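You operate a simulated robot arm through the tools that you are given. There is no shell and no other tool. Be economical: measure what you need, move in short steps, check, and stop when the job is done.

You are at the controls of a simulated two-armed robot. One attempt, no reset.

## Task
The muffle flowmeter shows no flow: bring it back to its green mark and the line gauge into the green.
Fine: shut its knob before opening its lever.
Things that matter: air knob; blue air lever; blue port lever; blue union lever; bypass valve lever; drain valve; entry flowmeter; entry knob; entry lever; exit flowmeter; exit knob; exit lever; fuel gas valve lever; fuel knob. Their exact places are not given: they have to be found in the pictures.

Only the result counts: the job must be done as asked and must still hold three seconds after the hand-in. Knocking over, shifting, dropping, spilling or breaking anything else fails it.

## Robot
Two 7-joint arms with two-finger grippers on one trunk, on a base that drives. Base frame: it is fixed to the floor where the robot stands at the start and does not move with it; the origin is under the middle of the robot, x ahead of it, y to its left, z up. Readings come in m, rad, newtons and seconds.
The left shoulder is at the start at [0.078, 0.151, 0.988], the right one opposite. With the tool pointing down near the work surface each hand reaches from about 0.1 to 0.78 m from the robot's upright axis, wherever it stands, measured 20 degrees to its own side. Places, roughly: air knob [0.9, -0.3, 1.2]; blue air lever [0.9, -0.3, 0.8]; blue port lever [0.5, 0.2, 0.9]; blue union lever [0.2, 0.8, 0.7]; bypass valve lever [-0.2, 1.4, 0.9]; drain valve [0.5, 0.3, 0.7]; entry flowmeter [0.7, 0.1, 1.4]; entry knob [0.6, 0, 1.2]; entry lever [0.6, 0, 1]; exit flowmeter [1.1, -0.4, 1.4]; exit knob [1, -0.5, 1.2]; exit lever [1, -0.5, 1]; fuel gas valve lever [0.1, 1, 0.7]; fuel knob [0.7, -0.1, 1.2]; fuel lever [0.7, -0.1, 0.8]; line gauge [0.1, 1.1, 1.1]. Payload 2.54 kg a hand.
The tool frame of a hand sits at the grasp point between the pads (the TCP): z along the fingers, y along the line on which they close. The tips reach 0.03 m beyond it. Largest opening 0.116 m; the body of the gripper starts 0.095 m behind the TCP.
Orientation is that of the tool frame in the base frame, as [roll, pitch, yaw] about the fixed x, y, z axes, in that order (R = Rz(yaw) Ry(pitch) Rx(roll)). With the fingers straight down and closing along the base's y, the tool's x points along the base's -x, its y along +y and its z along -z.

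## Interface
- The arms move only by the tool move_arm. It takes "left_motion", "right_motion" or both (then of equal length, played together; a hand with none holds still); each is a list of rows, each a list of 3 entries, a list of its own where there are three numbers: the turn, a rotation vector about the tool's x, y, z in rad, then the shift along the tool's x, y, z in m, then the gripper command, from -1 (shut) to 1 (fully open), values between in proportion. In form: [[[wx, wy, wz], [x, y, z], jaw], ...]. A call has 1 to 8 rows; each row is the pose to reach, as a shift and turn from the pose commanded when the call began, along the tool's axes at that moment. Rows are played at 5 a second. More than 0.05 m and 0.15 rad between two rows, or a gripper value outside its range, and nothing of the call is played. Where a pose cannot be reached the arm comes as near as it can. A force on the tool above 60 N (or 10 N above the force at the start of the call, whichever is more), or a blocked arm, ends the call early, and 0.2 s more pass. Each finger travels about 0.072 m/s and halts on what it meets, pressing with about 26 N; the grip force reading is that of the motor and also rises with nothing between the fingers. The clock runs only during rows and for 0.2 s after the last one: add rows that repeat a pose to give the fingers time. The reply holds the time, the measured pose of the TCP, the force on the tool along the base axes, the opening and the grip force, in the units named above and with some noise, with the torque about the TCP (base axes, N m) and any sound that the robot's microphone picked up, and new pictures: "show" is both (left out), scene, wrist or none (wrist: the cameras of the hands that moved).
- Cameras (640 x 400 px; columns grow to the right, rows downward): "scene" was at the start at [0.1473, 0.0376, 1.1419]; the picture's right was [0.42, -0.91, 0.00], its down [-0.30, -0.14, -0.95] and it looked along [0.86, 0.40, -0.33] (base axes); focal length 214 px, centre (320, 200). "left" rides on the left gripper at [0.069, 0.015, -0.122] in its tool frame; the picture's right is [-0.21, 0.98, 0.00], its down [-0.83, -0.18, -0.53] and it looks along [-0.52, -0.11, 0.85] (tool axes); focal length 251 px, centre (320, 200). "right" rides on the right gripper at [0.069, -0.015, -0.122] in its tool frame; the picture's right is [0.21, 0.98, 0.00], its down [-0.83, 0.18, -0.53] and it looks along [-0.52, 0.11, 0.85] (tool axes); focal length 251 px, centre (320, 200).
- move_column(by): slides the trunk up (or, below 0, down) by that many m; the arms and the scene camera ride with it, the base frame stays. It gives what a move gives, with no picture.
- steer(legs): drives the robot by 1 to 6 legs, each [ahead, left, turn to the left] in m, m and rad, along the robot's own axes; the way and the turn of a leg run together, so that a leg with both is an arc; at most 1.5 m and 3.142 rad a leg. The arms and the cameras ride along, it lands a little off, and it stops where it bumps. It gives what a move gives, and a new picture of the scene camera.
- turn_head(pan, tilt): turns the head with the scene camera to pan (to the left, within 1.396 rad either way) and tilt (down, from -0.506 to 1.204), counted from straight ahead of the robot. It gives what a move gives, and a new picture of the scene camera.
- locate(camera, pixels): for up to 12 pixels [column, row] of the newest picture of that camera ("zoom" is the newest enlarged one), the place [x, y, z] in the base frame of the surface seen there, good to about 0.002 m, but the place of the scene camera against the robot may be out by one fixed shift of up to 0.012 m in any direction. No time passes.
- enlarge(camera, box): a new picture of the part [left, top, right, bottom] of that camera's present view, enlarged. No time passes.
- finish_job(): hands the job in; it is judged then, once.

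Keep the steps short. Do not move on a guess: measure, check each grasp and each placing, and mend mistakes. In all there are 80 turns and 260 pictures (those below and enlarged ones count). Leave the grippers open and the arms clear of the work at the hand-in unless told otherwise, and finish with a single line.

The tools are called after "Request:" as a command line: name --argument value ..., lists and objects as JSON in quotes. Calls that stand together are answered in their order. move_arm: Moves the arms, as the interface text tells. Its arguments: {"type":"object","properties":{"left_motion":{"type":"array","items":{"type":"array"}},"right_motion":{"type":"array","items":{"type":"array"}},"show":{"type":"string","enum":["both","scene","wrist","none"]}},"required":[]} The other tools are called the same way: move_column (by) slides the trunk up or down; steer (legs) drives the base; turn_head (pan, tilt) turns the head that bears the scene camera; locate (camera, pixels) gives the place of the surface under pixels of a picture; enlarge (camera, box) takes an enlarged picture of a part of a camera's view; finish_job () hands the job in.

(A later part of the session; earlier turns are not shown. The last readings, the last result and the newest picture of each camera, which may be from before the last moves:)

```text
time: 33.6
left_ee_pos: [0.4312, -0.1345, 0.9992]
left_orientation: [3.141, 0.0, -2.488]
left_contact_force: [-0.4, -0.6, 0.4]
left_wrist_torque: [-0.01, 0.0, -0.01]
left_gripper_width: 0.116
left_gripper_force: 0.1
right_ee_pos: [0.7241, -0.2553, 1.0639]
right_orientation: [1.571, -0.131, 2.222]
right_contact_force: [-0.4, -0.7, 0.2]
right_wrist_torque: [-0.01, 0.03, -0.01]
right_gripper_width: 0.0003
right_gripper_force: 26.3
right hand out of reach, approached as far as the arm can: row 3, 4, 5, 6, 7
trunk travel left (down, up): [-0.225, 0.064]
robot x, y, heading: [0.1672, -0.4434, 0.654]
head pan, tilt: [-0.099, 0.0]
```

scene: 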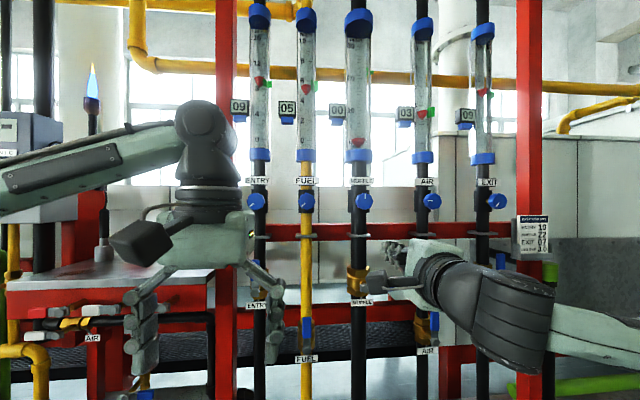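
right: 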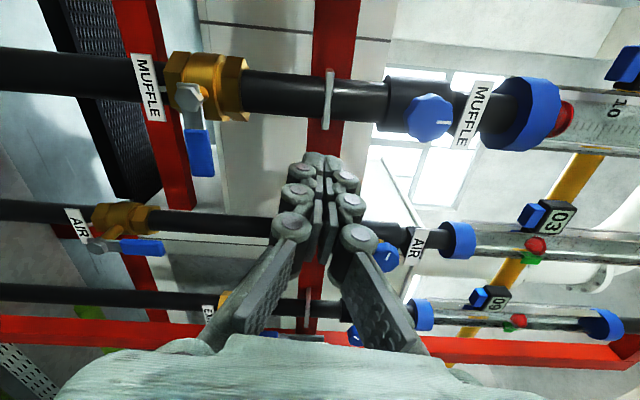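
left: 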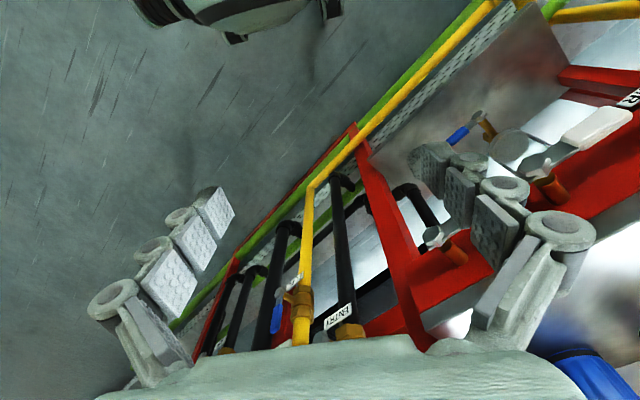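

The wrist can't go that low at this roll, so I lower the trunk 0.15 m instead (arm shape unchanged); everything below is clear.

Request:
move_column --by -0.15

Request:
move_arm --right_motion '[[[0, 0, 0], [-0.015, 0, 0], -1], [[0, 0, 0], [-0.03, 0, 0], -1], [[0, 0, 0], [-0.03, 0, 0], -1]]'

```text
time: 35.3
left_ee_pos: [0.4312, -0.1351, 0.8508]
left_orientation: [-3.141, 0.001, -2.489]
left_contact_force: [0.2, -0.3, -0.6]
left_wrist_torque: [-0.03, 0.0, -0.02]
left_gripper_width: 0.116
left_gripper_force: 0.1
right_ee_pos: [0.7236, -0.2556, 0.9151]
right_orientation: [1.573, -0.131, 2.221]
right_contact_force: [0.6, -0.5, 0.0]
right_wrist_torque: [0.03, -0.04, 0.01]
right_gripper_width: 0.0001
right_gripper_force: 26.1
trunk travel left (down, up): [-0.075, 0.214]
robot x, y, heading: [0.1689, -0.4432, 0.654]
head pan, tilt: [-0.099, 0.0]
```

```text
time: 36.1
left_ee_pos: [0.4318, -0.1349, 0.8495]
left_orientation: [-3.141, 0.001, -2.488]
left_contact_force: [0.2, 0.2, 0.0]
left_wrist_torque: [0.02, 0.01, 0.0]
left_gripper_width: 0.1158
left_gripper_force: 0.1
right_ee_pos: [0.7412, -0.2797, 0.911]
right_orientation: [1.572, -0.131, 2.223]
right_contact_force: [0.8, 0.4, 0.0]
right_wrist_torque: [0.03, 0.01, -0.02]
right_gripper_width: 0.0
right_gripper_force: 25.7
trunk travel left (down, up): [-0.075, 0.214]
robot x, y, heading: [0.1662, -0.4422, 0.649]
head pan, tilt: [-0.099, 0.0]
```

scene: 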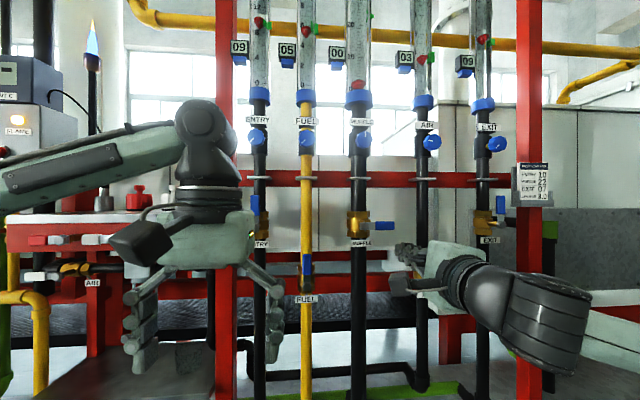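
right: 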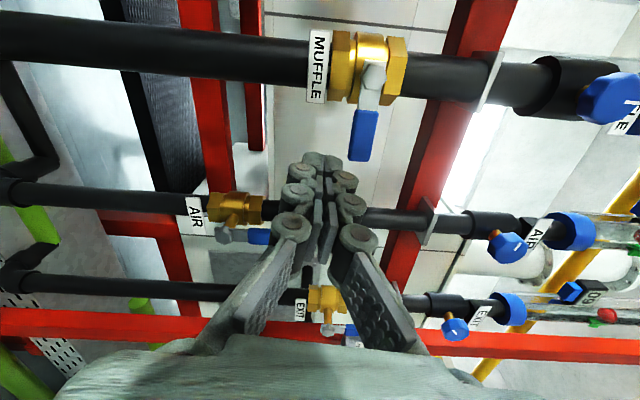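

Now measure the lever from this closer view: handle (363,135), end (360,158), hub (374,78).

Request:
locate --camera "right" --pixels '[[374, 78], [363, 120], [362, 135], [360, 155], [352, 135], [374, 135], [318, 92]]'

Request:
enlarge --camera "right" --box '[280, 30, 440, 230]'

```text
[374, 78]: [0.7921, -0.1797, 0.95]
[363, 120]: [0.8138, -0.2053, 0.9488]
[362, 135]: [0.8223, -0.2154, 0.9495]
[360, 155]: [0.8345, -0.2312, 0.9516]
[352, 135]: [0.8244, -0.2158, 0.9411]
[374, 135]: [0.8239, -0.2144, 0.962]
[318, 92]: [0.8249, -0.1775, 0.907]
```

```text
2.00 times, centred on (360, 130) of right
```

zoom: 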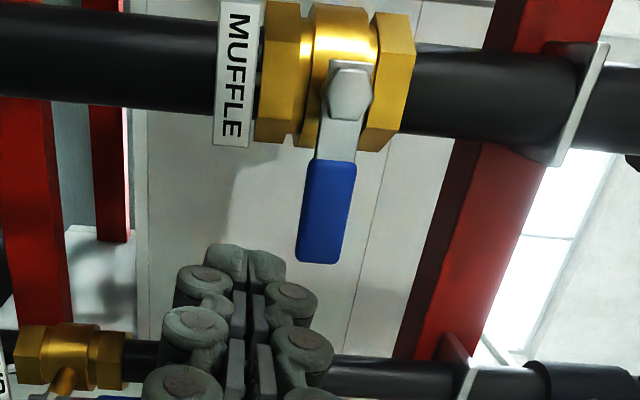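

Lever hub at lat 0.618, z 0.951; handle bottom z 0.941; my fingertip is at lat 0.668, z 0.911, below the handle. Advance 90 mm beneath it.

Request:
move_arm --right_motion '[[[0, 0, 0], [0, 0, 0.035], -1], [[0, 0, 0], [0, 0, 0.07], -1], [[0, 0, 0], [0, 0, 0.09], -1], [[0, 0, 0], [0, 0, 0.09], -1]]'

```text
time: 37.1
left_ee_pos: [0.4314, -0.1332, 0.8507]
left_orientation: [-3.141, -0.001, -2.489]
left_contact_force: [-0.1, -0.7, 0.2]
left_wrist_torque: [0.01, 0.0, 0.01]
left_gripper_width: 0.1161
left_gripper_force: 0.1
right_ee_pos: [0.8132, -0.2325, 0.9178]
right_orientation: [1.58, -0.13, 2.229]
right_contact_force: [-0.4, -0.1, 0.0]
right_wrist_torque: [0.01, -0.02, -0.03]
right_gripper_width: 0.0
right_gripper_force: 26.3
right hand out of reach, approached as far as the arm can: row 2, 3, 4
trunk travel left (down, up): [-0.075, 0.214]
robot x, y, heading: [0.1655, -0.439, 0.647]
head pan, tilt: [-0.099, 0.0]
```

scene: 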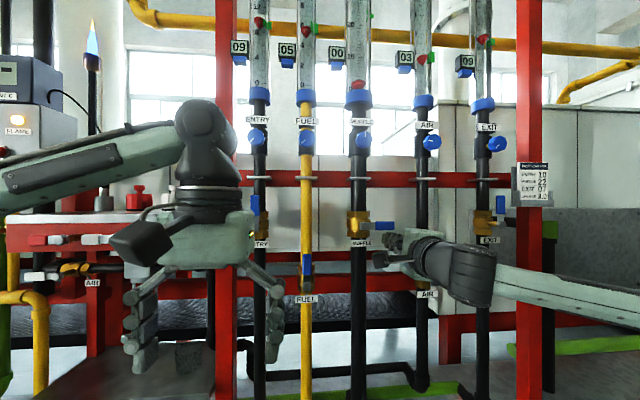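
right: 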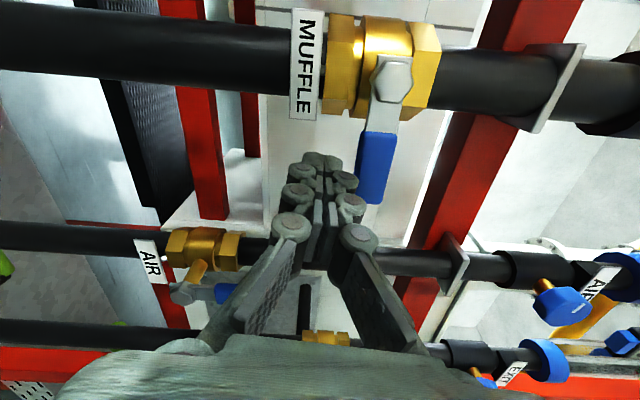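

Reached with no contact: fingertip just below the handle. Now the first half of the arc (to ~40°).

Request:
move_arm --right_motion '[[[0, 0, 0], [0.007, 0.008, 0], -1], [[0, 0, 0], [0.0046, 0.0277, 0], -1], [[0, 0, 0], [0.0091, 0.0467, 0], -1], [[0, 0, 0], [0.0091, 0.0467, 0], -1]]'

```text
time: 38.1
left_ee_pos: [0.4318, -0.1349, 0.8484]
left_orientation: [3.141, -0.001, -2.488]
left_contact_force: [0.3, -0.8, -0.8]
left_wrist_torque: [0.03, -0.01, 0.01]
left_gripper_width: 0.1158
left_gripper_force: 0.0
right_ee_pos: [0.8107, -0.23, 0.9632]
right_orientation: [1.571, -0.13, 2.221]
right_contact_force: [0.9, 0.1, -1.5]
right_wrist_torque: [-0.01, 0.05, -0.03]
right_gripper_width: 0.0
right_gripper_force: 25.9
trunk travel left (down, up): [-0.075, 0.214]
robot x, y, heading: [0.1669, -0.4446, 0.652]
head pan, tilt: [-0.099, 0.0]
```

scene: 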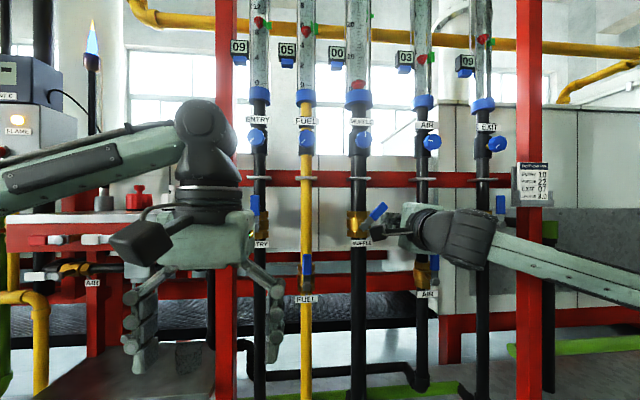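
right: 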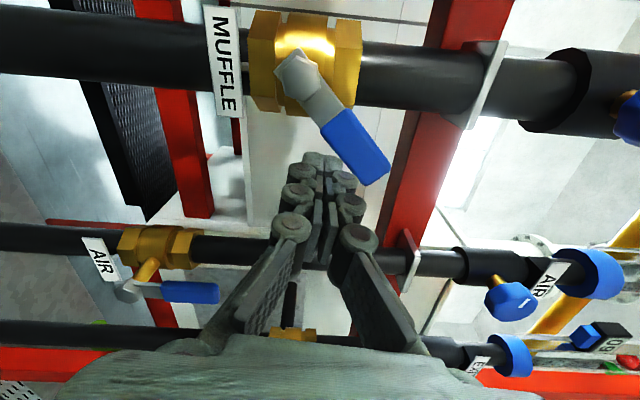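

Lever at ~45° with the finger under it. Complete the arc, pressing slightly past upright.

Request:
move_arm --right_motion '[[[0, 0, 0], [0.0102, 0.0164, 0], -1], [[0, 0, 0], [0.0254, 0.0275, 0], -1], [[0, 0, 0], [0.0343, 0.0314, 0], -1], [[0, 0, 0], [0.0391, 0.0328, 0], -1], [[0, 0, 0], [0.043, 0.034, 0], -1]]'

```text
time: 39.3
left_ee_pos: [0.432, -0.1362, 0.85]
left_orientation: [3.139, 0.0, -2.491]
left_contact_force: [-0.6, -0.5, 0.3]
left_wrist_torque: [-0.02, 0.02, 0.03]
left_gripper_width: 0.116
left_gripper_force: 0.1
right_ee_pos: [0.7923, -0.2052, 1.0019]
right_orientation: [1.579, -0.135, 2.207]
right_contact_force: [10.3, -29.5, -12.7]
right_wrist_torque: [-0.61, 0.02, -0.49]
right_gripper_width: 0.0
right_gripper_force: 25.5
trunk travel left (down, up): [-0.075, 0.214]
robot x, y, heading: [0.1621, -0.4441, 0.648]
head pan, tilt: [-0.099, 0.0]
```

scene: 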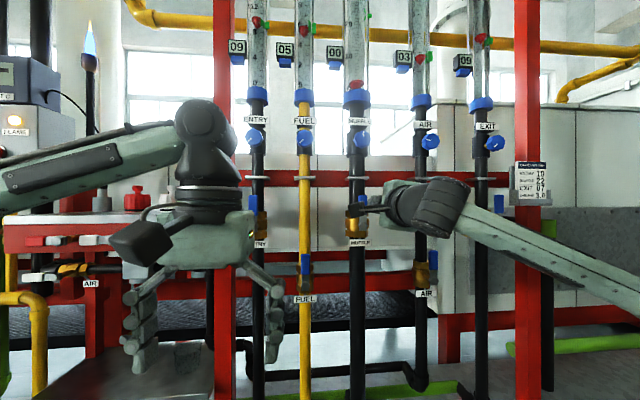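
right: 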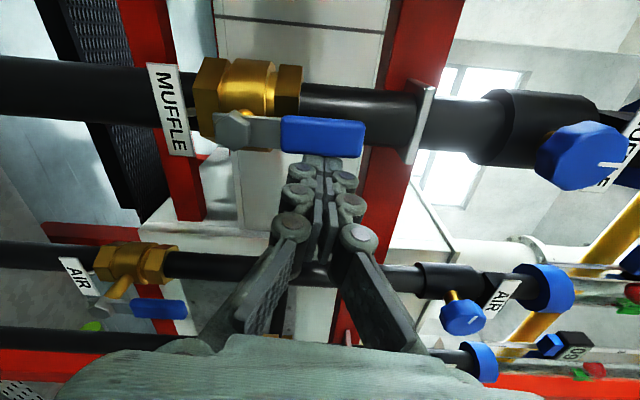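

Lever upright and firm at its stop (≈32 N). Move the finger off to the right, back out, then raise the trunk again.

Request:
move_arm --right_motion '[[[0, 0, 0], [-0.02, 0, 0], -1], [[0, 0, 0], [-0.025, 0, -0.03], -1], [[0, 0, 0], [-0.025, 0, -0.07], -0.5], [[0, 0, 0], [-0.025, 0, -0.1], 0.4], [[0, 0, 0], [-0.025, 0, -0.1], 0.4]]' --show "none"

Request:
move_column --by 0.15

Request:
turn_head --pan -0.15 --tilt -0.05

Request:
enlarge --camera "scene" --box '[280, 0, 440, 300]'

Request:
enlarge --camera "right" --box '[0, 0, 640, 400]'

```text
time: 40.5
left_ee_pos: [0.4307, -0.1351, 0.8507]
left_orientation: [3.141, -0.001, -2.487]
left_contact_force: [0.1, 0.3, -0.5]
left_wrist_torque: [0.01, -0.02, -0.01]
left_gripper_width: 0.116
left_gripper_force: 0.1
right_ee_pos: [0.7218, -0.2792, 1.0035]
right_orientation: [1.573, -0.131, 2.223]
right_contact_force: [0.5, -0.6, -0.5]
right_wrist_torque: [0.03, 0.02, -0.02]
right_gripper_width: 0.0813
right_gripper_force: 0.1
trunk travel left (down, up): [-0.075, 0.214]
robot x, y, heading: [0.1667, -0.4459, 0.654]
head pan, tilt: [-0.099, 0.0]
```

```text
time: 42.3
left_ee_pos: [0.4307, -0.1357, 0.9995]
left_orientation: [-3.142, 0.001, -2.49]
left_contact_force: [-0.2, 0.2, 0.1]
left_wrist_torque: [0.02, -0.01, 0.03]
left_gripper_width: 0.1157
left_gripper_force: 0.0
right_ee_pos: [0.7221, -0.2793, 1.1534]
right_orientation: [1.573, -0.131, 2.222]
right_contact_force: [0.4, -0.1, -0.8]
right_wrist_torque: [-0.02, 0.01, 0.0]
right_gripper_width: 0.0813
right_gripper_force: 0.1
trunk travel left (down, up): [-0.225, 0.064]
robot x, y, heading: [0.1641, -0.4425, 0.652]
head pan, tilt: [-0.099, 0.0]
```

```text
time: 42.9
left_ee_pos: [0.4323, -0.1342, 1.0006]
left_orientation: [3.14, 0.0, -2.488]
left_contact_force: [0.5, 0.3, -0.2]
left_wrist_torque: [-0.01, -0.01, -0.01]
left_gripper_width: 0.1159
left_gripper_force: 0.2
right_ee_pos: [0.7218, -0.279, 1.153]
right_orientation: [1.572, -0.131, 2.221]
right_contact_force: [1.0, -0.2, -0.2]
right_wrist_torque: [0.0, 0.01, 0.02]
right_gripper_width: 0.0811
right_gripper_force: 0.1
trunk travel left (down, up): [-0.225, 0.064]
robot x, y, heading: [0.1612, -0.4422, 0.654]
head pan, tilt: [-0.15, -0.051]
```

scene: 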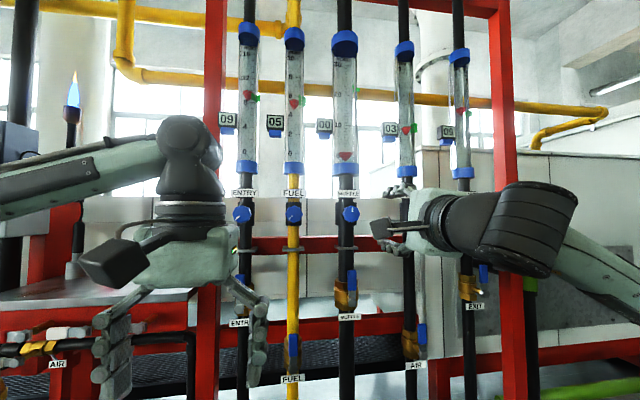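

```text
1.33 times, centred on (360, 150) of scene
```

zoom: 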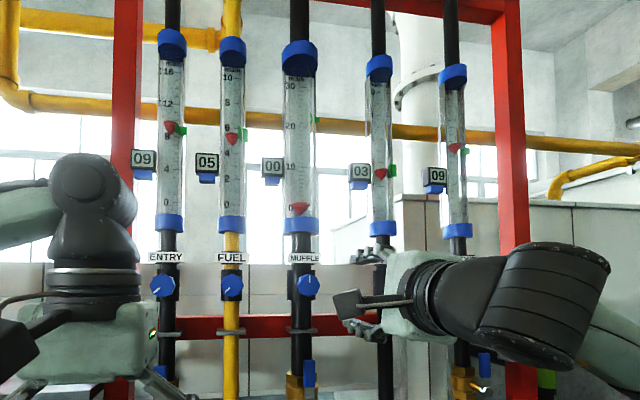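

```text
1.00 times, centred on (320, 200) of right (not enlarged: the box is as wide or as high as the picture)
```

zoom: 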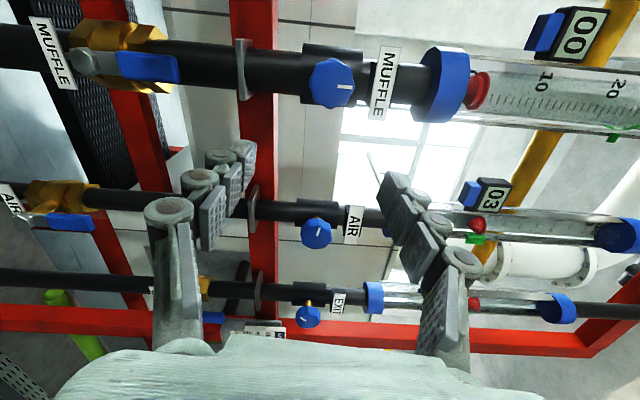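

Shut knob, lever open, flow 00. Now re-approach the knob: left 37 mm, up 6 mm, roll +0.6 rad, then forward 117 mm.

Request:
move_arm --right_motion '[[[0, 0, 0.15], [0.02, 0.001, 0], 0.4], [[0, 0, 0.3], [0.037, 0.001, 0], 0.4], [[0, 0, 0.45], [0.037, 0.001, 0.03], 0.4], [[0, 0, 0.6], [0.037, 0.001, 0.06], 0.4], [[0, 0, 0.6], [0.037, 0.001, 0.09], 0.4], [[0, 0, 0.6], [0.037, 0.001, 0.117], 0.4], [[0, 0, 0.6], [0.037, 0.001, 0.117], 0.4]]'

```text
time: 44.5
left_ee_pos: [0.4304, -0.135, 1.0005]
left_orientation: [3.141, 0.001, -2.489]
left_contact_force: [-0.1, -0.2, -0.2]
left_wrist_torque: [0.01, 0.02, 0.01]
left_gripper_width: 0.116
left_gripper_force: 0.1
right_ee_pos: [0.7935, -0.1789, 1.1574]
right_orientation: [1.573, -0.732, 2.223]
right_contact_force: [0.1, 0.5, 0.7]
right_wrist_torque: [-0.01, 0.0, 0.0]
right_gripper_width: 0.0809
right_gripper_force: 0.0
trunk travel left (down, up): [-0.225, 0.064]
robot x, y, heading: [0.1634, -0.4441, 0.653]
head pan, tilt: [-0.15, -0.051]
```

scene: 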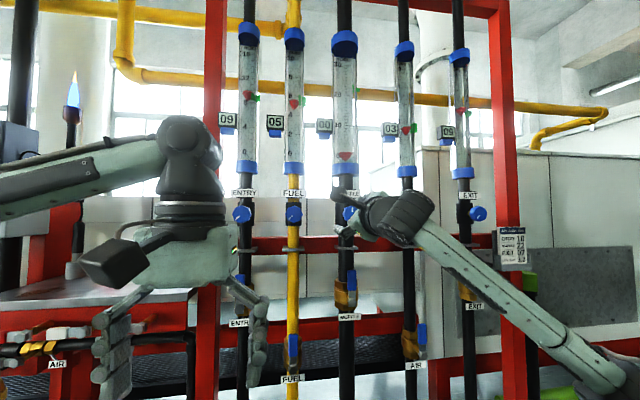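
right: 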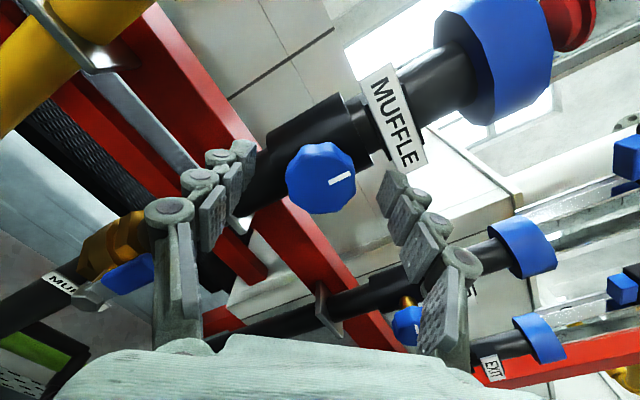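

Positioned at (0.7935,-0.1789,1.157). Grip, then turn ccw 0.6 rad.

Request:
move_arm --right_motion '[[[0, 0, 0], [0, 0, 0], -0.3], [[0, 0, 0], [0, 0, 0], -1], [[0, 0, 0], [0, 0, 0], -1], [[0, 0, 0], [0, 0, 0], -1], [[0, 0, -0.15], [0, 0, 0], -1], [[0, 0, -0.3], [0, 0, 0], -1], [[0, 0, -0.45], [0, 0, 0], -1], [[0, 0, -0.6], [0, 0, 0], -1]]'

Request:
enlarge --camera "scene" --box '[290, 20, 400, 200]'

```text
time: 46.3
left_ee_pos: [0.4312, -0.1346, 1.0002]
left_orientation: [-3.14, 0.0, -2.49]
left_contact_force: [-0.1, 0.4, 0.1]
left_wrist_torque: [0.03, -0.01, 0.01]
left_gripper_width: 0.1159
left_gripper_force: 0.1
right_ee_pos: [0.794, -0.1803, 1.1604]
right_orientation: [1.569, -0.128, 2.222]
right_contact_force: [5.2, 1.7, 6.0]
right_wrist_torque: [-0.12, 0.23, 0.04]
right_gripper_width: 0.0394
right_gripper_force: 44.9
trunk travel left (down, up): [-0.225, 0.064]
robot x, y, heading: [0.1632, -0.4427, 0.648]
head pan, tilt: [-0.15, -0.051]
```

scene: 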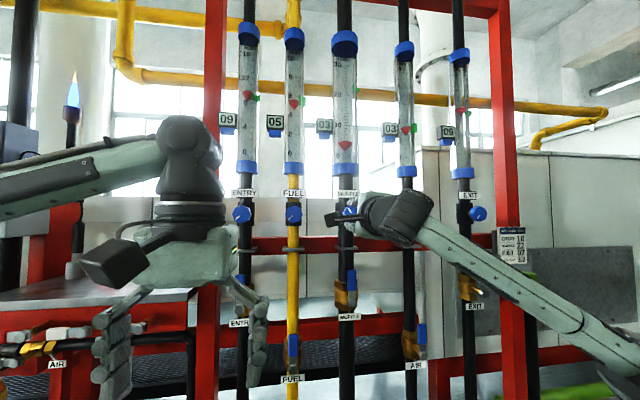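
right: 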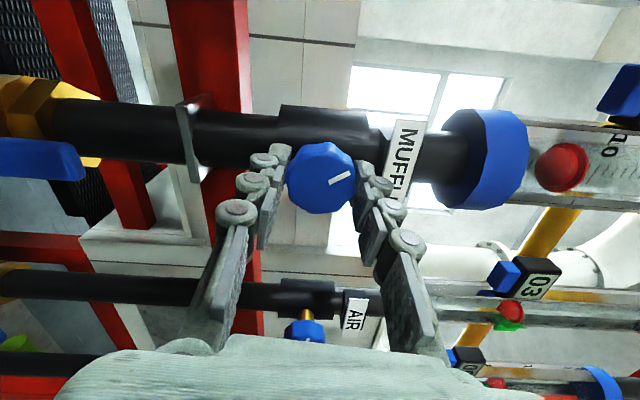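

```text
2.22 times, centred on (345, 110) of scene
```

zoom: 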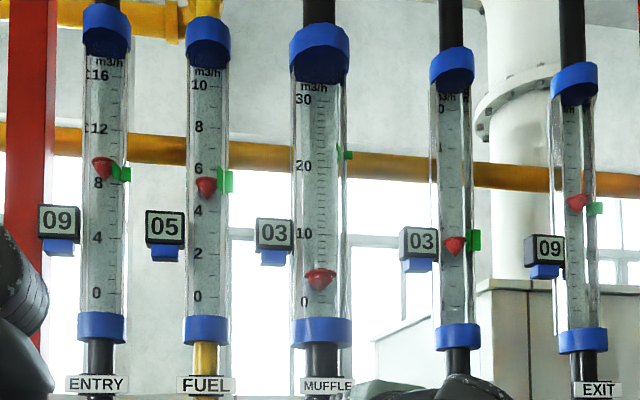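

Flow rises (03). Continue ccw 1.2 rad.

Request:
move_arm --right_motion '[[[0, 0, -0.15], [0, 0, 0], -1], [[0, 0, -0.3], [0, 0, 0], -1], [[0, 0, -0.45], [0, 0, 0], -1], [[0, 0, -0.6], [0, 0, 0], -1], [[0, 0, -0.75], [0, 0, 0], -1], [[0, 0, -0.9], [0, 0, 0], -1], [[0, 0, -1.05], [0, 0, 0], -1], [[0, 0, -1.2], [0, 0, 0], -1]]'

Request:
enlarge --camera "scene" --box '[290, 20, 400, 200]'

```text
time: 48.1
left_ee_pos: [0.4289, -0.1339, 1.0005]
left_orientation: [-3.14, 0.001, -2.488]
left_contact_force: [0.4, -0.2, 0.4]
left_wrist_torque: [0.03, 0.01, 0.02]
left_gripper_width: 0.1159
left_gripper_force: 0.0
right_ee_pos: [0.794, -0.1802, 1.1626]
right_orientation: [1.559, 1.072, 2.21]
right_contact_force: [12.8, 13.8, 27.4]
right_wrist_torque: [-0.07, 0.12, 0.14]
right_gripper_width: 0.0397
right_gripper_force: 44.7
trunk travel left (down, up): [-0.225, 0.064]
robot x, y, heading: [0.1648, -0.4435, 0.654]
head pan, tilt: [-0.15, -0.051]
```

scene: 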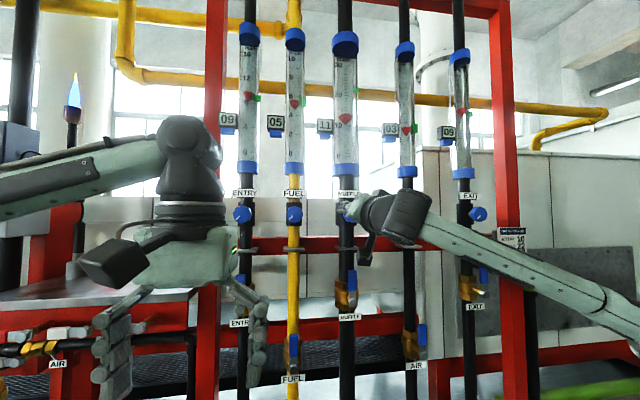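
right: 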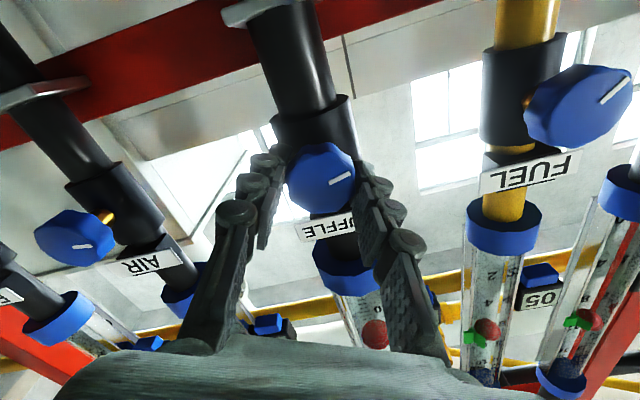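

```text
2.22 times, centred on (345, 110) of scene
```

zoom: 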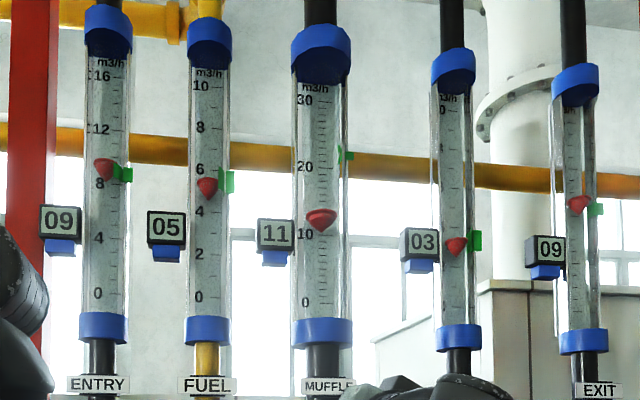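

11 now. Continue 1.2 rad with a 3 mm upward correction.

Request:
move_arm --right_motion '[[[0, 0, -0.15], [-0.0026, 0.0014, 0], -1], [[0, 0, -0.3], [-0.0026, 0.0014, 0], -1], [[0, 0, -0.45], [-0.0026, 0.0014, 0], -1], [[0, 0, -0.6], [-0.0026, 0.0014, 0], -1], [[0, 0, -0.75], [-0.0026, 0.0014, 0], -1], [[0, 0, -0.9], [-0.0026, 0.0014, 0], -1], [[0, 0, -1.05], [-0.0026, 0.0014, 0], -1], [[0, 0, -1.2], [-0.0026, 0.0014, 0], -1]]'

Request:
enlarge --camera "scene" --box '[290, 20, 400, 200]'

```text
time: 49.9
left_ee_pos: [0.4296, -0.1335, 0.9997]
left_orientation: [-3.14, -0.001, -2.489]
left_contact_force: [0.5, -0.5, 0.3]
left_wrist_torque: [-0.01, -0.04, -0.01]
left_gripper_width: 0.1159
left_gripper_force: 0.1
right_ee_pos: [0.791, -0.1782, 1.1606]
right_orientation: [-1.572, 0.867, -0.918]
right_contact_force: [3.0, 18.6, 15.6]
right_wrist_torque: [-0.1, 0.16, -0.21]
right_gripper_width: 0.0393
right_gripper_force: 45.0
trunk travel left (down, up): [-0.225, 0.064]
robot x, y, heading: [0.1634, -0.4451, 0.655]
head pan, tilt: [-0.15, -0.051]
```

scene: 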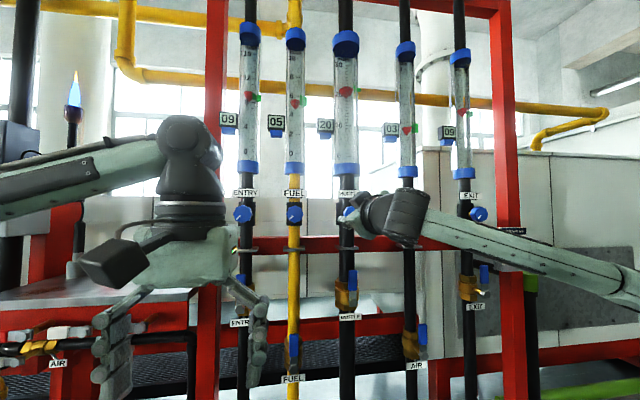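
right: 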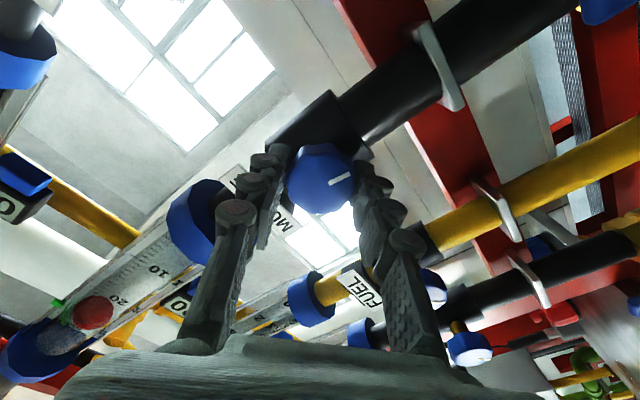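

```text
2.22 times, centred on (345, 110) of scene
```

zoom: 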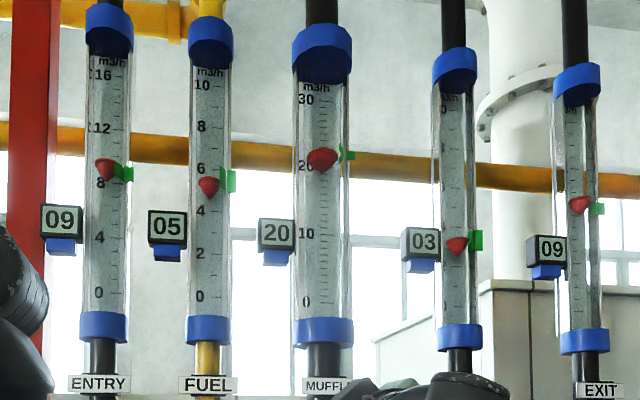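

20 now; a bit more: 0.2 rad and hold.

Request:
move_arm --right_motion '[[[0, 0, -0.1], [0, 0, 0], -1], [[0, 0, -0.2], [0, 0, 0], -1], [[0, 0, -0.2], [0, 0, 0], -1], [[0, 0, -0.2], [0, 0, 0], -1]]' --show "scene"

Request:
enlarge --camera "scene" --box '[315, 60, 375, 160]'

```text
time: 50.9
left_ee_pos: [0.4306, -0.1325, 0.9991]
left_orientation: [-3.138, -0.001, -2.489]
left_contact_force: [0.2, -0.2, 0.5]
left_wrist_torque: [-0.01, 0.04, 0.04]
left_gripper_width: 0.1163
left_gripper_force: 0.1
right_ee_pos: [0.7915, -0.178, 1.1615]
right_orientation: [-1.572, 0.667, -0.919]
right_contact_force: [-2.8, 16.8, 7.1]
right_wrist_torque: [0.13, -0.15, 0.06]
right_gripper_width: 0.0395
right_gripper_force: 45.4
trunk travel left (down, up): [-0.225, 0.064]
robot x, y, heading: [0.1635, -0.4458, 0.648]
head pan, tilt: [-0.15, -0.051]
```

scene: 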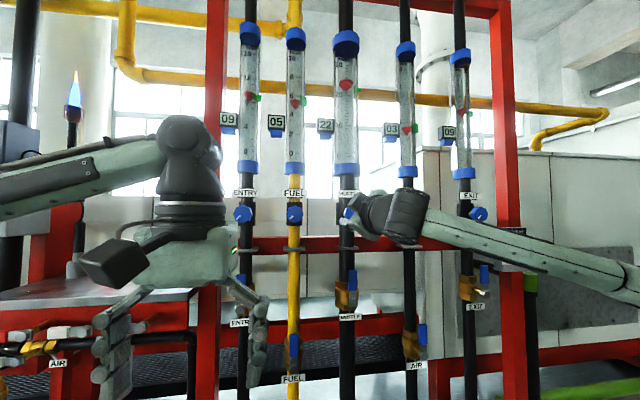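

```text
4.00 times, centred on (345, 110) of scene
```

zoom: 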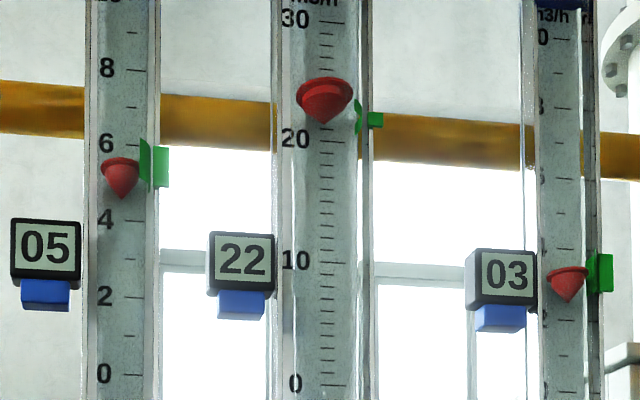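

Display reads 22 (float rim a bit above the mark). The line pressure affects the flows, so I look at the gauge now before releasing.

Request:
turn_head --pan 0.95 --tilt 0.0

```text
time: 52.2
left_ee_pos: [0.4302, -0.1335, 1.0002]
left_orientation: [-3.138, 0.0, -2.489]
left_contact_force: [-0.2, 0.1, -0.2]
left_wrist_torque: [-0.02, -0.01, 0.05]
left_gripper_width: 0.1159
left_gripper_force: 0.1
right_ee_pos: [0.7913, -0.1774, 1.1609]
right_orientation: [-1.574, 0.67, -0.918]
right_contact_force: [-9.5, 14.7, 1.4]
right_wrist_torque: [0.1, -0.09, 0.24]
right_gripper_width: 0.0394
right_gripper_force: 44.9
trunk travel left (down, up): [-0.225, 0.064]
robot x, y, heading: [0.1628, -0.4417, 0.653]
head pan, tilt: [0.949, 0.0]
```

scene: 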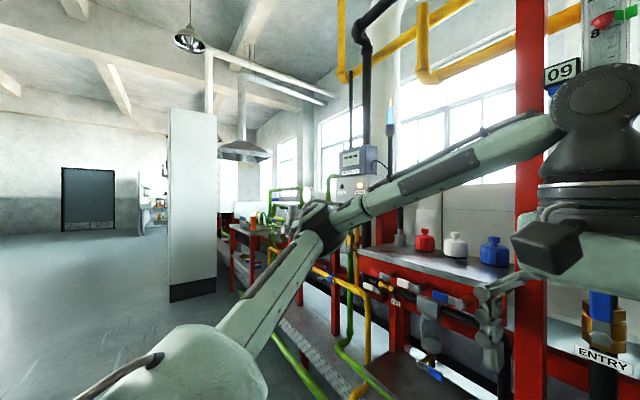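

The forearm hides the gauge. Release the knob, back out 0.12 m.

Request:
move_arm --right_motion '[[[0, 0, 0], [0, 0, 0], 0], [[0, 0, 0], [0, 0, 0], 0.4], [[0, 0, 0], [0, 0, 0], 0.4], [[0, 0, 0], [0, 0, -0.04], 0.4], [[0, 0, 0], [0, 0, -0.08], 0.4], [[0, 0, 0], [0, 0, -0.12], 0.4]]' --show "none"

Request:
steer --legs '[[-0.3, 0, 0]]'

Request:
turn_head --pan 1.2 --tilt 0.1

```text
time: 53.6
left_ee_pos: [0.4318, -0.1352, 1.0005]
left_orientation: [3.141, 0.0, -2.489]
left_contact_force: [0.5, 0.5, -0.6]
left_wrist_torque: [-0.03, 0.0, 0.0]
left_gripper_width: 0.1161
left_gripper_force: 0.1
right_ee_pos: [0.6947, -0.2522, 1.1591]
right_orientation: [-1.573, 0.672, -0.921]
right_contact_force: [-0.7, -0.1, -0.2]
right_wrist_torque: [0.03, -0.01, 0.08]
right_gripper_width: 0.0814
right_gripper_force: 0.1
trunk travel left (down, up): [-0.225, 0.064]
robot x, y, heading: [0.1675, -0.4424, 0.653]
head pan, tilt: [0.949, 0.0]
```

```text
time: 55.7
left_ee_pos: [0.1925, -0.3145, 1.0011]
left_orientation: [3.141, -0.001, -2.482]
left_contact_force: [0.1, 0.6, 0.6]
left_wrist_torque: [0.02, -0.04, -0.01]
left_gripper_width: 0.1161
left_gripper_force: 0.2
right_ee_pos: [0.4583, -0.4286, 1.1604]
right_orientation: [-1.574, 0.672, -0.912]
right_contact_force: [-1.0, -0.7, -0.1]
right_wrist_torque: [0.04, 0.01, 0.01]
right_gripper_width: 0.0813
right_gripper_force: 0.1
trunk travel left (down, up): [-0.225, 0.064]
robot x, y, heading: [-0.0717, -0.6251, 0.658]
head pan, tilt: [0.949, 0.0]
```

scene: 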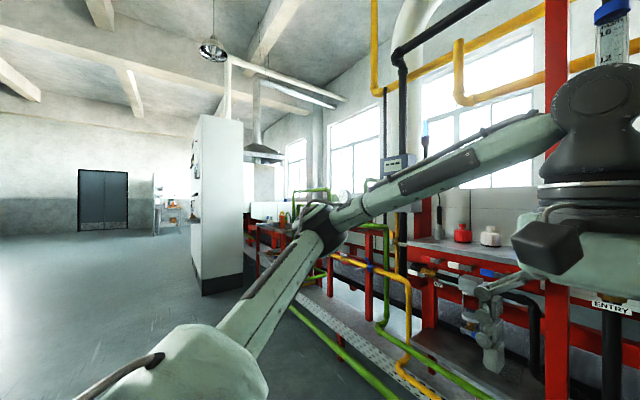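

```text
time: 56.5
left_ee_pos: [0.1934, -0.3137, 1.0002]
left_orientation: [-3.14, 0.0, -2.482]
left_contact_force: [-0.1, -0.2, 0.7]
left_wrist_torque: [0.0, -0.01, -0.04]
left_gripper_width: 0.1159
left_gripper_force: 0.0
right_ee_pos: [0.4586, -0.4291, 1.1604]
right_orientation: [-1.572, 0.672, -0.911]
right_contact_force: [1.4, -0.3, 0.2]
right_wrist_torque: [0.01, -0.01, -0.01]
right_gripper_width: 0.0811
right_gripper_force: 0.1
trunk travel left (down, up): [-0.225, 0.064]
robot x, y, heading: [-0.0743, -0.6244, 0.655]
head pan, tilt: [1.201, 0.099]
```

scene: 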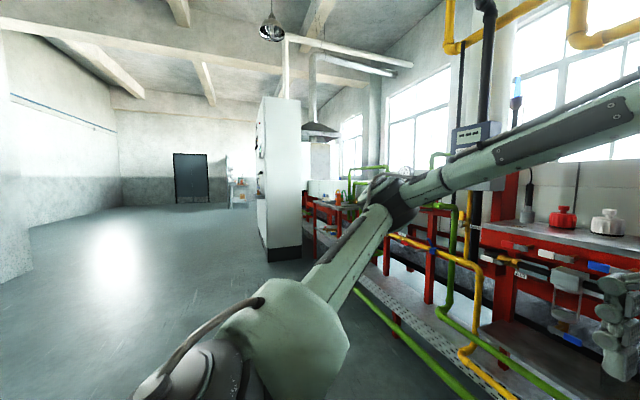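

Request:
locate --camera "scene" --pixels '[[268, 258], [302, 245], [315, 210], [318, 250], [430, 298], [400, 318]]'

Request:
steer --legs '[[0, 0.75, 0]]'

```text
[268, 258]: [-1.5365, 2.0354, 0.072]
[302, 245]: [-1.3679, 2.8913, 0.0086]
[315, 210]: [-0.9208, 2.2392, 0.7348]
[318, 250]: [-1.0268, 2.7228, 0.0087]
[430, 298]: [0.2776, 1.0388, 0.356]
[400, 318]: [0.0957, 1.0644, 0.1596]
```

```text
time: 64.1
left_ee_pos: [-0.2735, 0.2844, 1.0004]
left_orientation: [3.14, 0.0, -2.475]
left_contact_force: [0.3, -0.6, -0.1]
left_wrist_torque: [0.03, 0.02, -0.01]
left_gripper_width: 0.116
left_gripper_force: 0.0
right_ee_pos: [-0.0059, 0.1701, 1.161]
right_orientation: [-1.573, 0.672, -0.909]
right_contact_force: [0.2, -0.3, 0.3]
right_wrist_torque: [-0.01, -0.02, 0.0]
right_gripper_width: 0.0812
right_gripper_force: 0.1
trunk travel left (down, up): [-0.225, 0.064]
robot x, y, heading: [-0.5307, -0.031, 0.661]
head pan, tilt: [1.201, 0.099]
```

scene: 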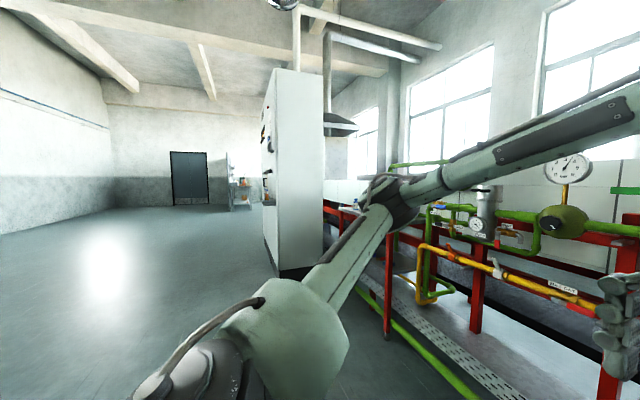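

Gauge visible at (568,168). Turn head to it and enlarge.

Request:
turn_head --pan 0.35 --tilt 0.1

```text
time: 65.3
left_ee_pos: [-0.2725, 0.2838, 0.9996]
left_orientation: [3.141, -0.001, -2.477]
left_contact_force: [0.6, -0.7, 0.1]
left_wrist_torque: [-0.02, 0.01, -0.01]
left_gripper_width: 0.1159
left_gripper_force: 0.1
right_ee_pos: [-0.0063, 0.1706, 1.159]
right_orientation: [-1.573, 0.672, -0.907]
right_contact_force: [-0.2, -0.9, 0.1]
right_wrist_torque: [0.03, 0.05, -0.01]
right_gripper_width: 0.0813
right_gripper_force: 0.0
trunk travel left (down, up): [-0.225, 0.064]
robot x, y, heading: [-0.534, -0.0262, 0.664]
head pan, tilt: [0.351, 0.099]
```

scene: 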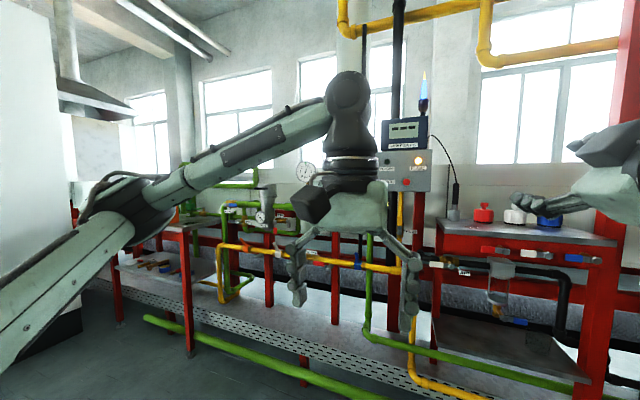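

Request:
steer --legs '[[0, 0.6, -0.015]]'

Request:
turn_head --pan -0.1 --tilt 0.1

```text
time: 71.6
left_ee_pos: [-0.6363, 0.7563, 0.9993]
left_orientation: [-3.14, -0.001, -2.49]
left_contact_force: [-0.3, 0.0, -0.2]
left_wrist_torque: [0.03, 0.0, 0.0]
left_gripper_width: 0.1159
left_gripper_force: 0.1
right_ee_pos: [-0.372, 0.6403, 1.1592]
right_orientation: [-1.573, 0.672, -0.92]
right_contact_force: [0.2, 0.3, -0.2]
right_wrist_torque: [0.0, -0.02, -0.01]
right_gripper_width: 0.0813
right_gripper_force: 0.0
trunk travel left (down, up): [-0.225, 0.064]
robot x, y, heading: [-0.9016, 0.4449, 0.648]
head pan, tilt: [0.351, 0.099]
```

scene: 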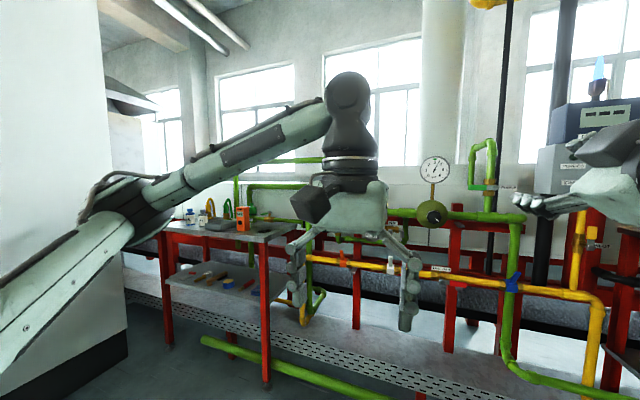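

```text
time: 72.5
left_ee_pos: [-0.6361, 0.7566, 1.0003]
left_orientation: [3.141, 0.0, -2.489]
left_contact_force: [-0.5, 0.0, 0.0]
left_wrist_torque: [-0.01, 0.01, -0.02]
left_gripper_width: 0.116
left_gripper_force: 0.1
right_ee_pos: [-0.3718, 0.6399, 1.1588]
right_orientation: [-1.573, 0.67, -0.92]
right_contact_force: [0.9, -0.3, -0.8]
right_wrist_torque: [0.03, 0.0, -0.03]
right_gripper_width: 0.0812
right_gripper_force: 0.1
trunk travel left (down, up): [-0.225, 0.064]
robot x, y, heading: [-0.9063, 0.4488, 0.65]
head pan, tilt: [-0.099, 0.099]
```

scene: 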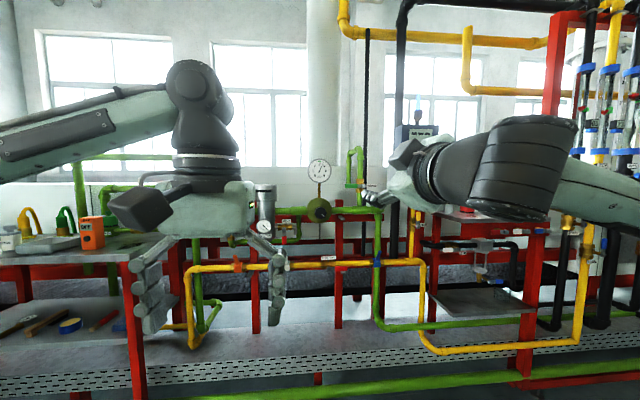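

Request:
enlarge --camera "scene" --box '[290, 150, 360, 230]'

Request:
enlarge --camera "scene" --box '[304, 154, 334, 186]'

Request:
locate --camera "scene" --pixels '[[321, 211], [319, 170], [321, 205], [321, 217], [312, 211], [328, 211], [345, 211], [297, 211]]'

```text
5.00 times, centred on (325, 190) of scene
```

zoom: 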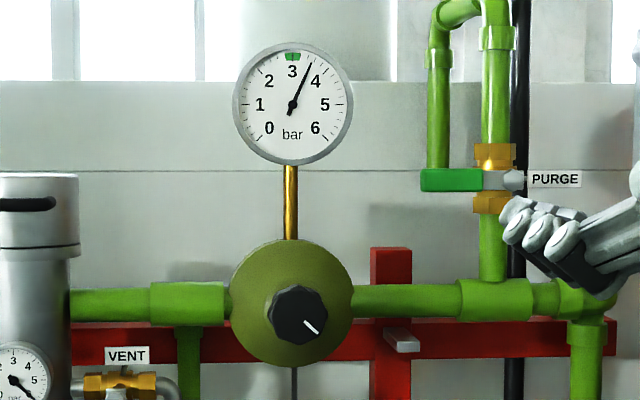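

```text
12.50 times, centred on (319, 170) of scene
```

zoom: 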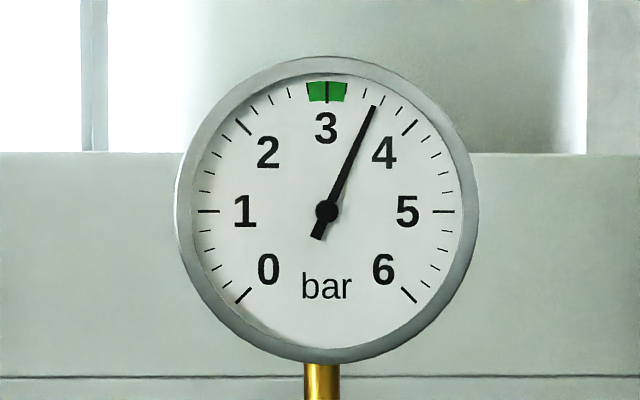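

```text
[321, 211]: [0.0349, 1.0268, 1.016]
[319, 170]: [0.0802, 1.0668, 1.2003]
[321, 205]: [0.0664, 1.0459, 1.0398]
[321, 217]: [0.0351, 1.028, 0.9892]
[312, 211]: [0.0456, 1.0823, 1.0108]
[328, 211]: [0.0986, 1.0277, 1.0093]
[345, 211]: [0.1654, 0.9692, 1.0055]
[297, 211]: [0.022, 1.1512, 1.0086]
```

Gauge reads ≈3.55, green band 2.85–3.15. The regulator knob (black, mark lower right) is at about (0.042,1.025,1.00). I check clearances before driving ahead.

Request:
locate --camera "scene" --pixels '[[140, 300], [140, 252], [300, 385], [460, 382], [230, 385], [340, 290], [240, 267], [265, 215], [270, 240]]'

```text
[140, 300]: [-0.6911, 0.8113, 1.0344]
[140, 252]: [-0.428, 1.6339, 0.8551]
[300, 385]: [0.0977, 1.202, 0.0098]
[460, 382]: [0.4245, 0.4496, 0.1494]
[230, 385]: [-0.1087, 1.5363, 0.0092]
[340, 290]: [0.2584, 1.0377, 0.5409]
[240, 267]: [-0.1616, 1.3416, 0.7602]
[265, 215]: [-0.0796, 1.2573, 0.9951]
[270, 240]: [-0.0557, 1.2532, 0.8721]
```

All clear. Drive ahead 0.40 m and lower the trunk 0.155 so the hand is at the regulator knob's height.

Request:
steer --legs '[[0.4, 0.04, 0]]'

Request:
move_column --by -0.155

Request:
turn_head --pan -0.1 --tilt 0.0

Request:
enlarge --camera "right" --box '[0, 0, 640, 400]'

```text
time: 75.0
left_ee_pos: [-0.3458, 1.037, 0.9992]
left_orientation: [-3.141, -0.002, -2.478]
left_contact_force: [0.8, 0.1, -0.8]
left_wrist_torque: [-0.03, 0.01, 0.01]
left_gripper_width: 0.1162
left_gripper_force: 0.0
right_ee_pos: [-0.0804, 0.9236, 1.1597]
right_orientation: [-1.572, 0.671, -0.911]
right_contact_force: [0.3, 0.0, 0.3]
right_wrist_torque: [-0.02, -0.04, 0.0]
right_gripper_width: 0.0809
right_gripper_force: 0.1
trunk travel left (down, up): [-0.225, 0.064]
robot x, y, heading: [-0.6076, 0.7236, 0.662]
head pan, tilt: [-0.099, 0.099]
```

scene: 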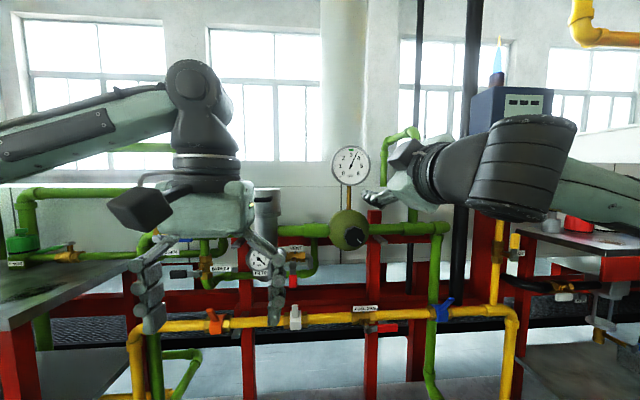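

```text
time: 76.8
left_ee_pos: [-0.3464, 1.0367, 0.845]
left_orientation: [3.142, 0.0, -2.478]
left_contact_force: [-0.2, 0.1, -0.1]
left_wrist_torque: [-0.02, -0.01, 0.01]
left_gripper_width: 0.1159
left_gripper_force: 0.0
right_ee_pos: [-0.0804, 0.9227, 1.0046]
right_orientation: [-1.573, 0.67, -0.907]
right_contact_force: [-0.3, 0.5, -0.1]
right_wrist_torque: [-0.03, 0.01, 0.0]
right_gripper_width: 0.0812
right_gripper_force: 0.0
trunk travel left (down, up): [-0.07, 0.219]
robot x, y, heading: [-0.6054, 0.7237, 0.665]
head pan, tilt: [-0.099, 0.099]
```

```text
time: 77.4
left_ee_pos: [-0.346, 1.0362, 0.8456]
left_orientation: [3.141, -0.001, -2.479]
left_contact_force: [-0.3, -0.6, -0.5]
left_wrist_torque: [0.02, -0.01, -0.02]
left_gripper_width: 0.1162
left_gripper_force: 0.0
right_ee_pos: [-0.0809, 0.9225, 1.0036]
right_orientation: [-1.572, 0.672, -0.908]
right_contact_force: [-0.5, 0.6, 0.4]
right_wrist_torque: [0.01, 0.02, -0.01]
right_gripper_width: 0.081
right_gripper_force: 0.0
trunk travel left (down, up): [-0.07, 0.219]
robot x, y, heading: [-0.6123, 0.7275, 0.663]
head pan, tilt: [-0.099, 0.0]
```

scene: 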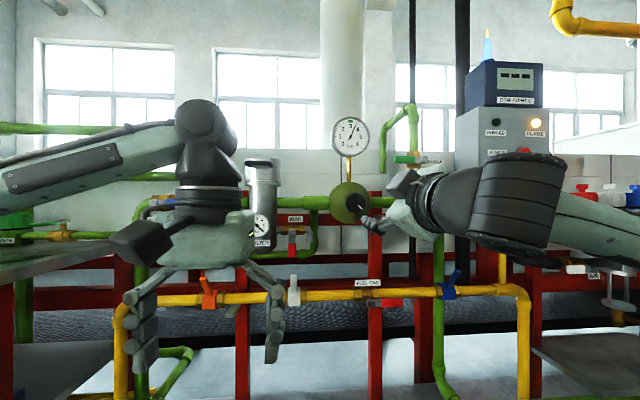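

```text
1.00 times, centred on (320, 200) of right (not enlarged: the box is as wide or as high as the picture)
```

zoom: 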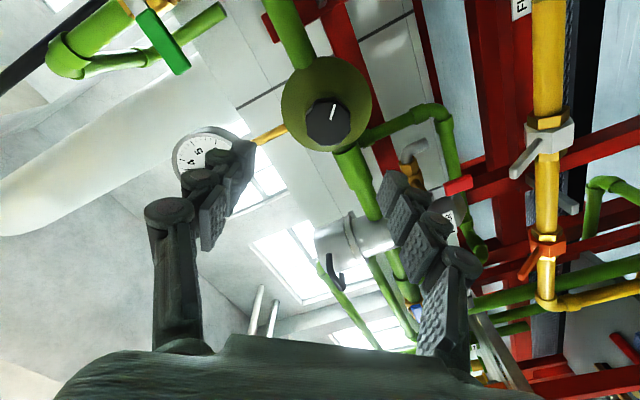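

Request:
locate --camera "right" --pixels '[[328, 124], [312, 118], [344, 130], [324, 138], [331, 108], [296, 92], [362, 92]]'

Request:
enlarge --camera "right" --box '[280, 80, 376, 150]'

```text
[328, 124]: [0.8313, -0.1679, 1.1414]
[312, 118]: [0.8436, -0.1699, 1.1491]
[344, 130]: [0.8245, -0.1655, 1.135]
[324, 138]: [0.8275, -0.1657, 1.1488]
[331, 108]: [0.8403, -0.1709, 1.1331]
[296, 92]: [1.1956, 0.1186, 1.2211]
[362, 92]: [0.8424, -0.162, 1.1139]
```

```text
5.71 times, centred on (328, 115) of right
```

zoom: 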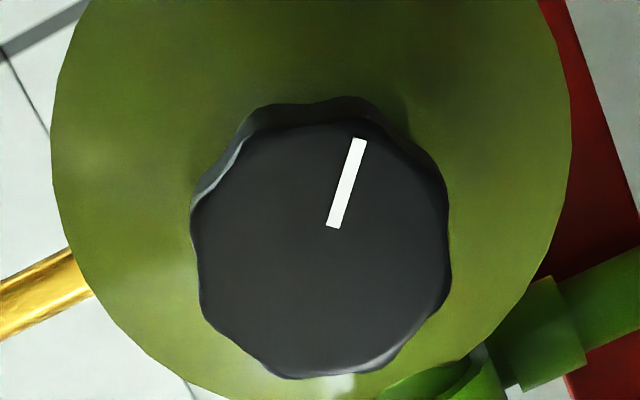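

The "right" picture was stale; locate in the zoom picture instead.

Request:
locate --camera "zoom" --pixels '[[320, 245], [210, 220], [435, 250], [320, 130], [310, 365], [100, 150], [480, 90]]'

```text
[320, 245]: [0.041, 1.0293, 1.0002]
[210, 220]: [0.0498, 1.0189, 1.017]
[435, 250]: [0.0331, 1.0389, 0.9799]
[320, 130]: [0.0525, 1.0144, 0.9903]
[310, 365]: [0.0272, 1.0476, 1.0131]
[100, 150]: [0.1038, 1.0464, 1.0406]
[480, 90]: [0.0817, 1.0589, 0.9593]
```

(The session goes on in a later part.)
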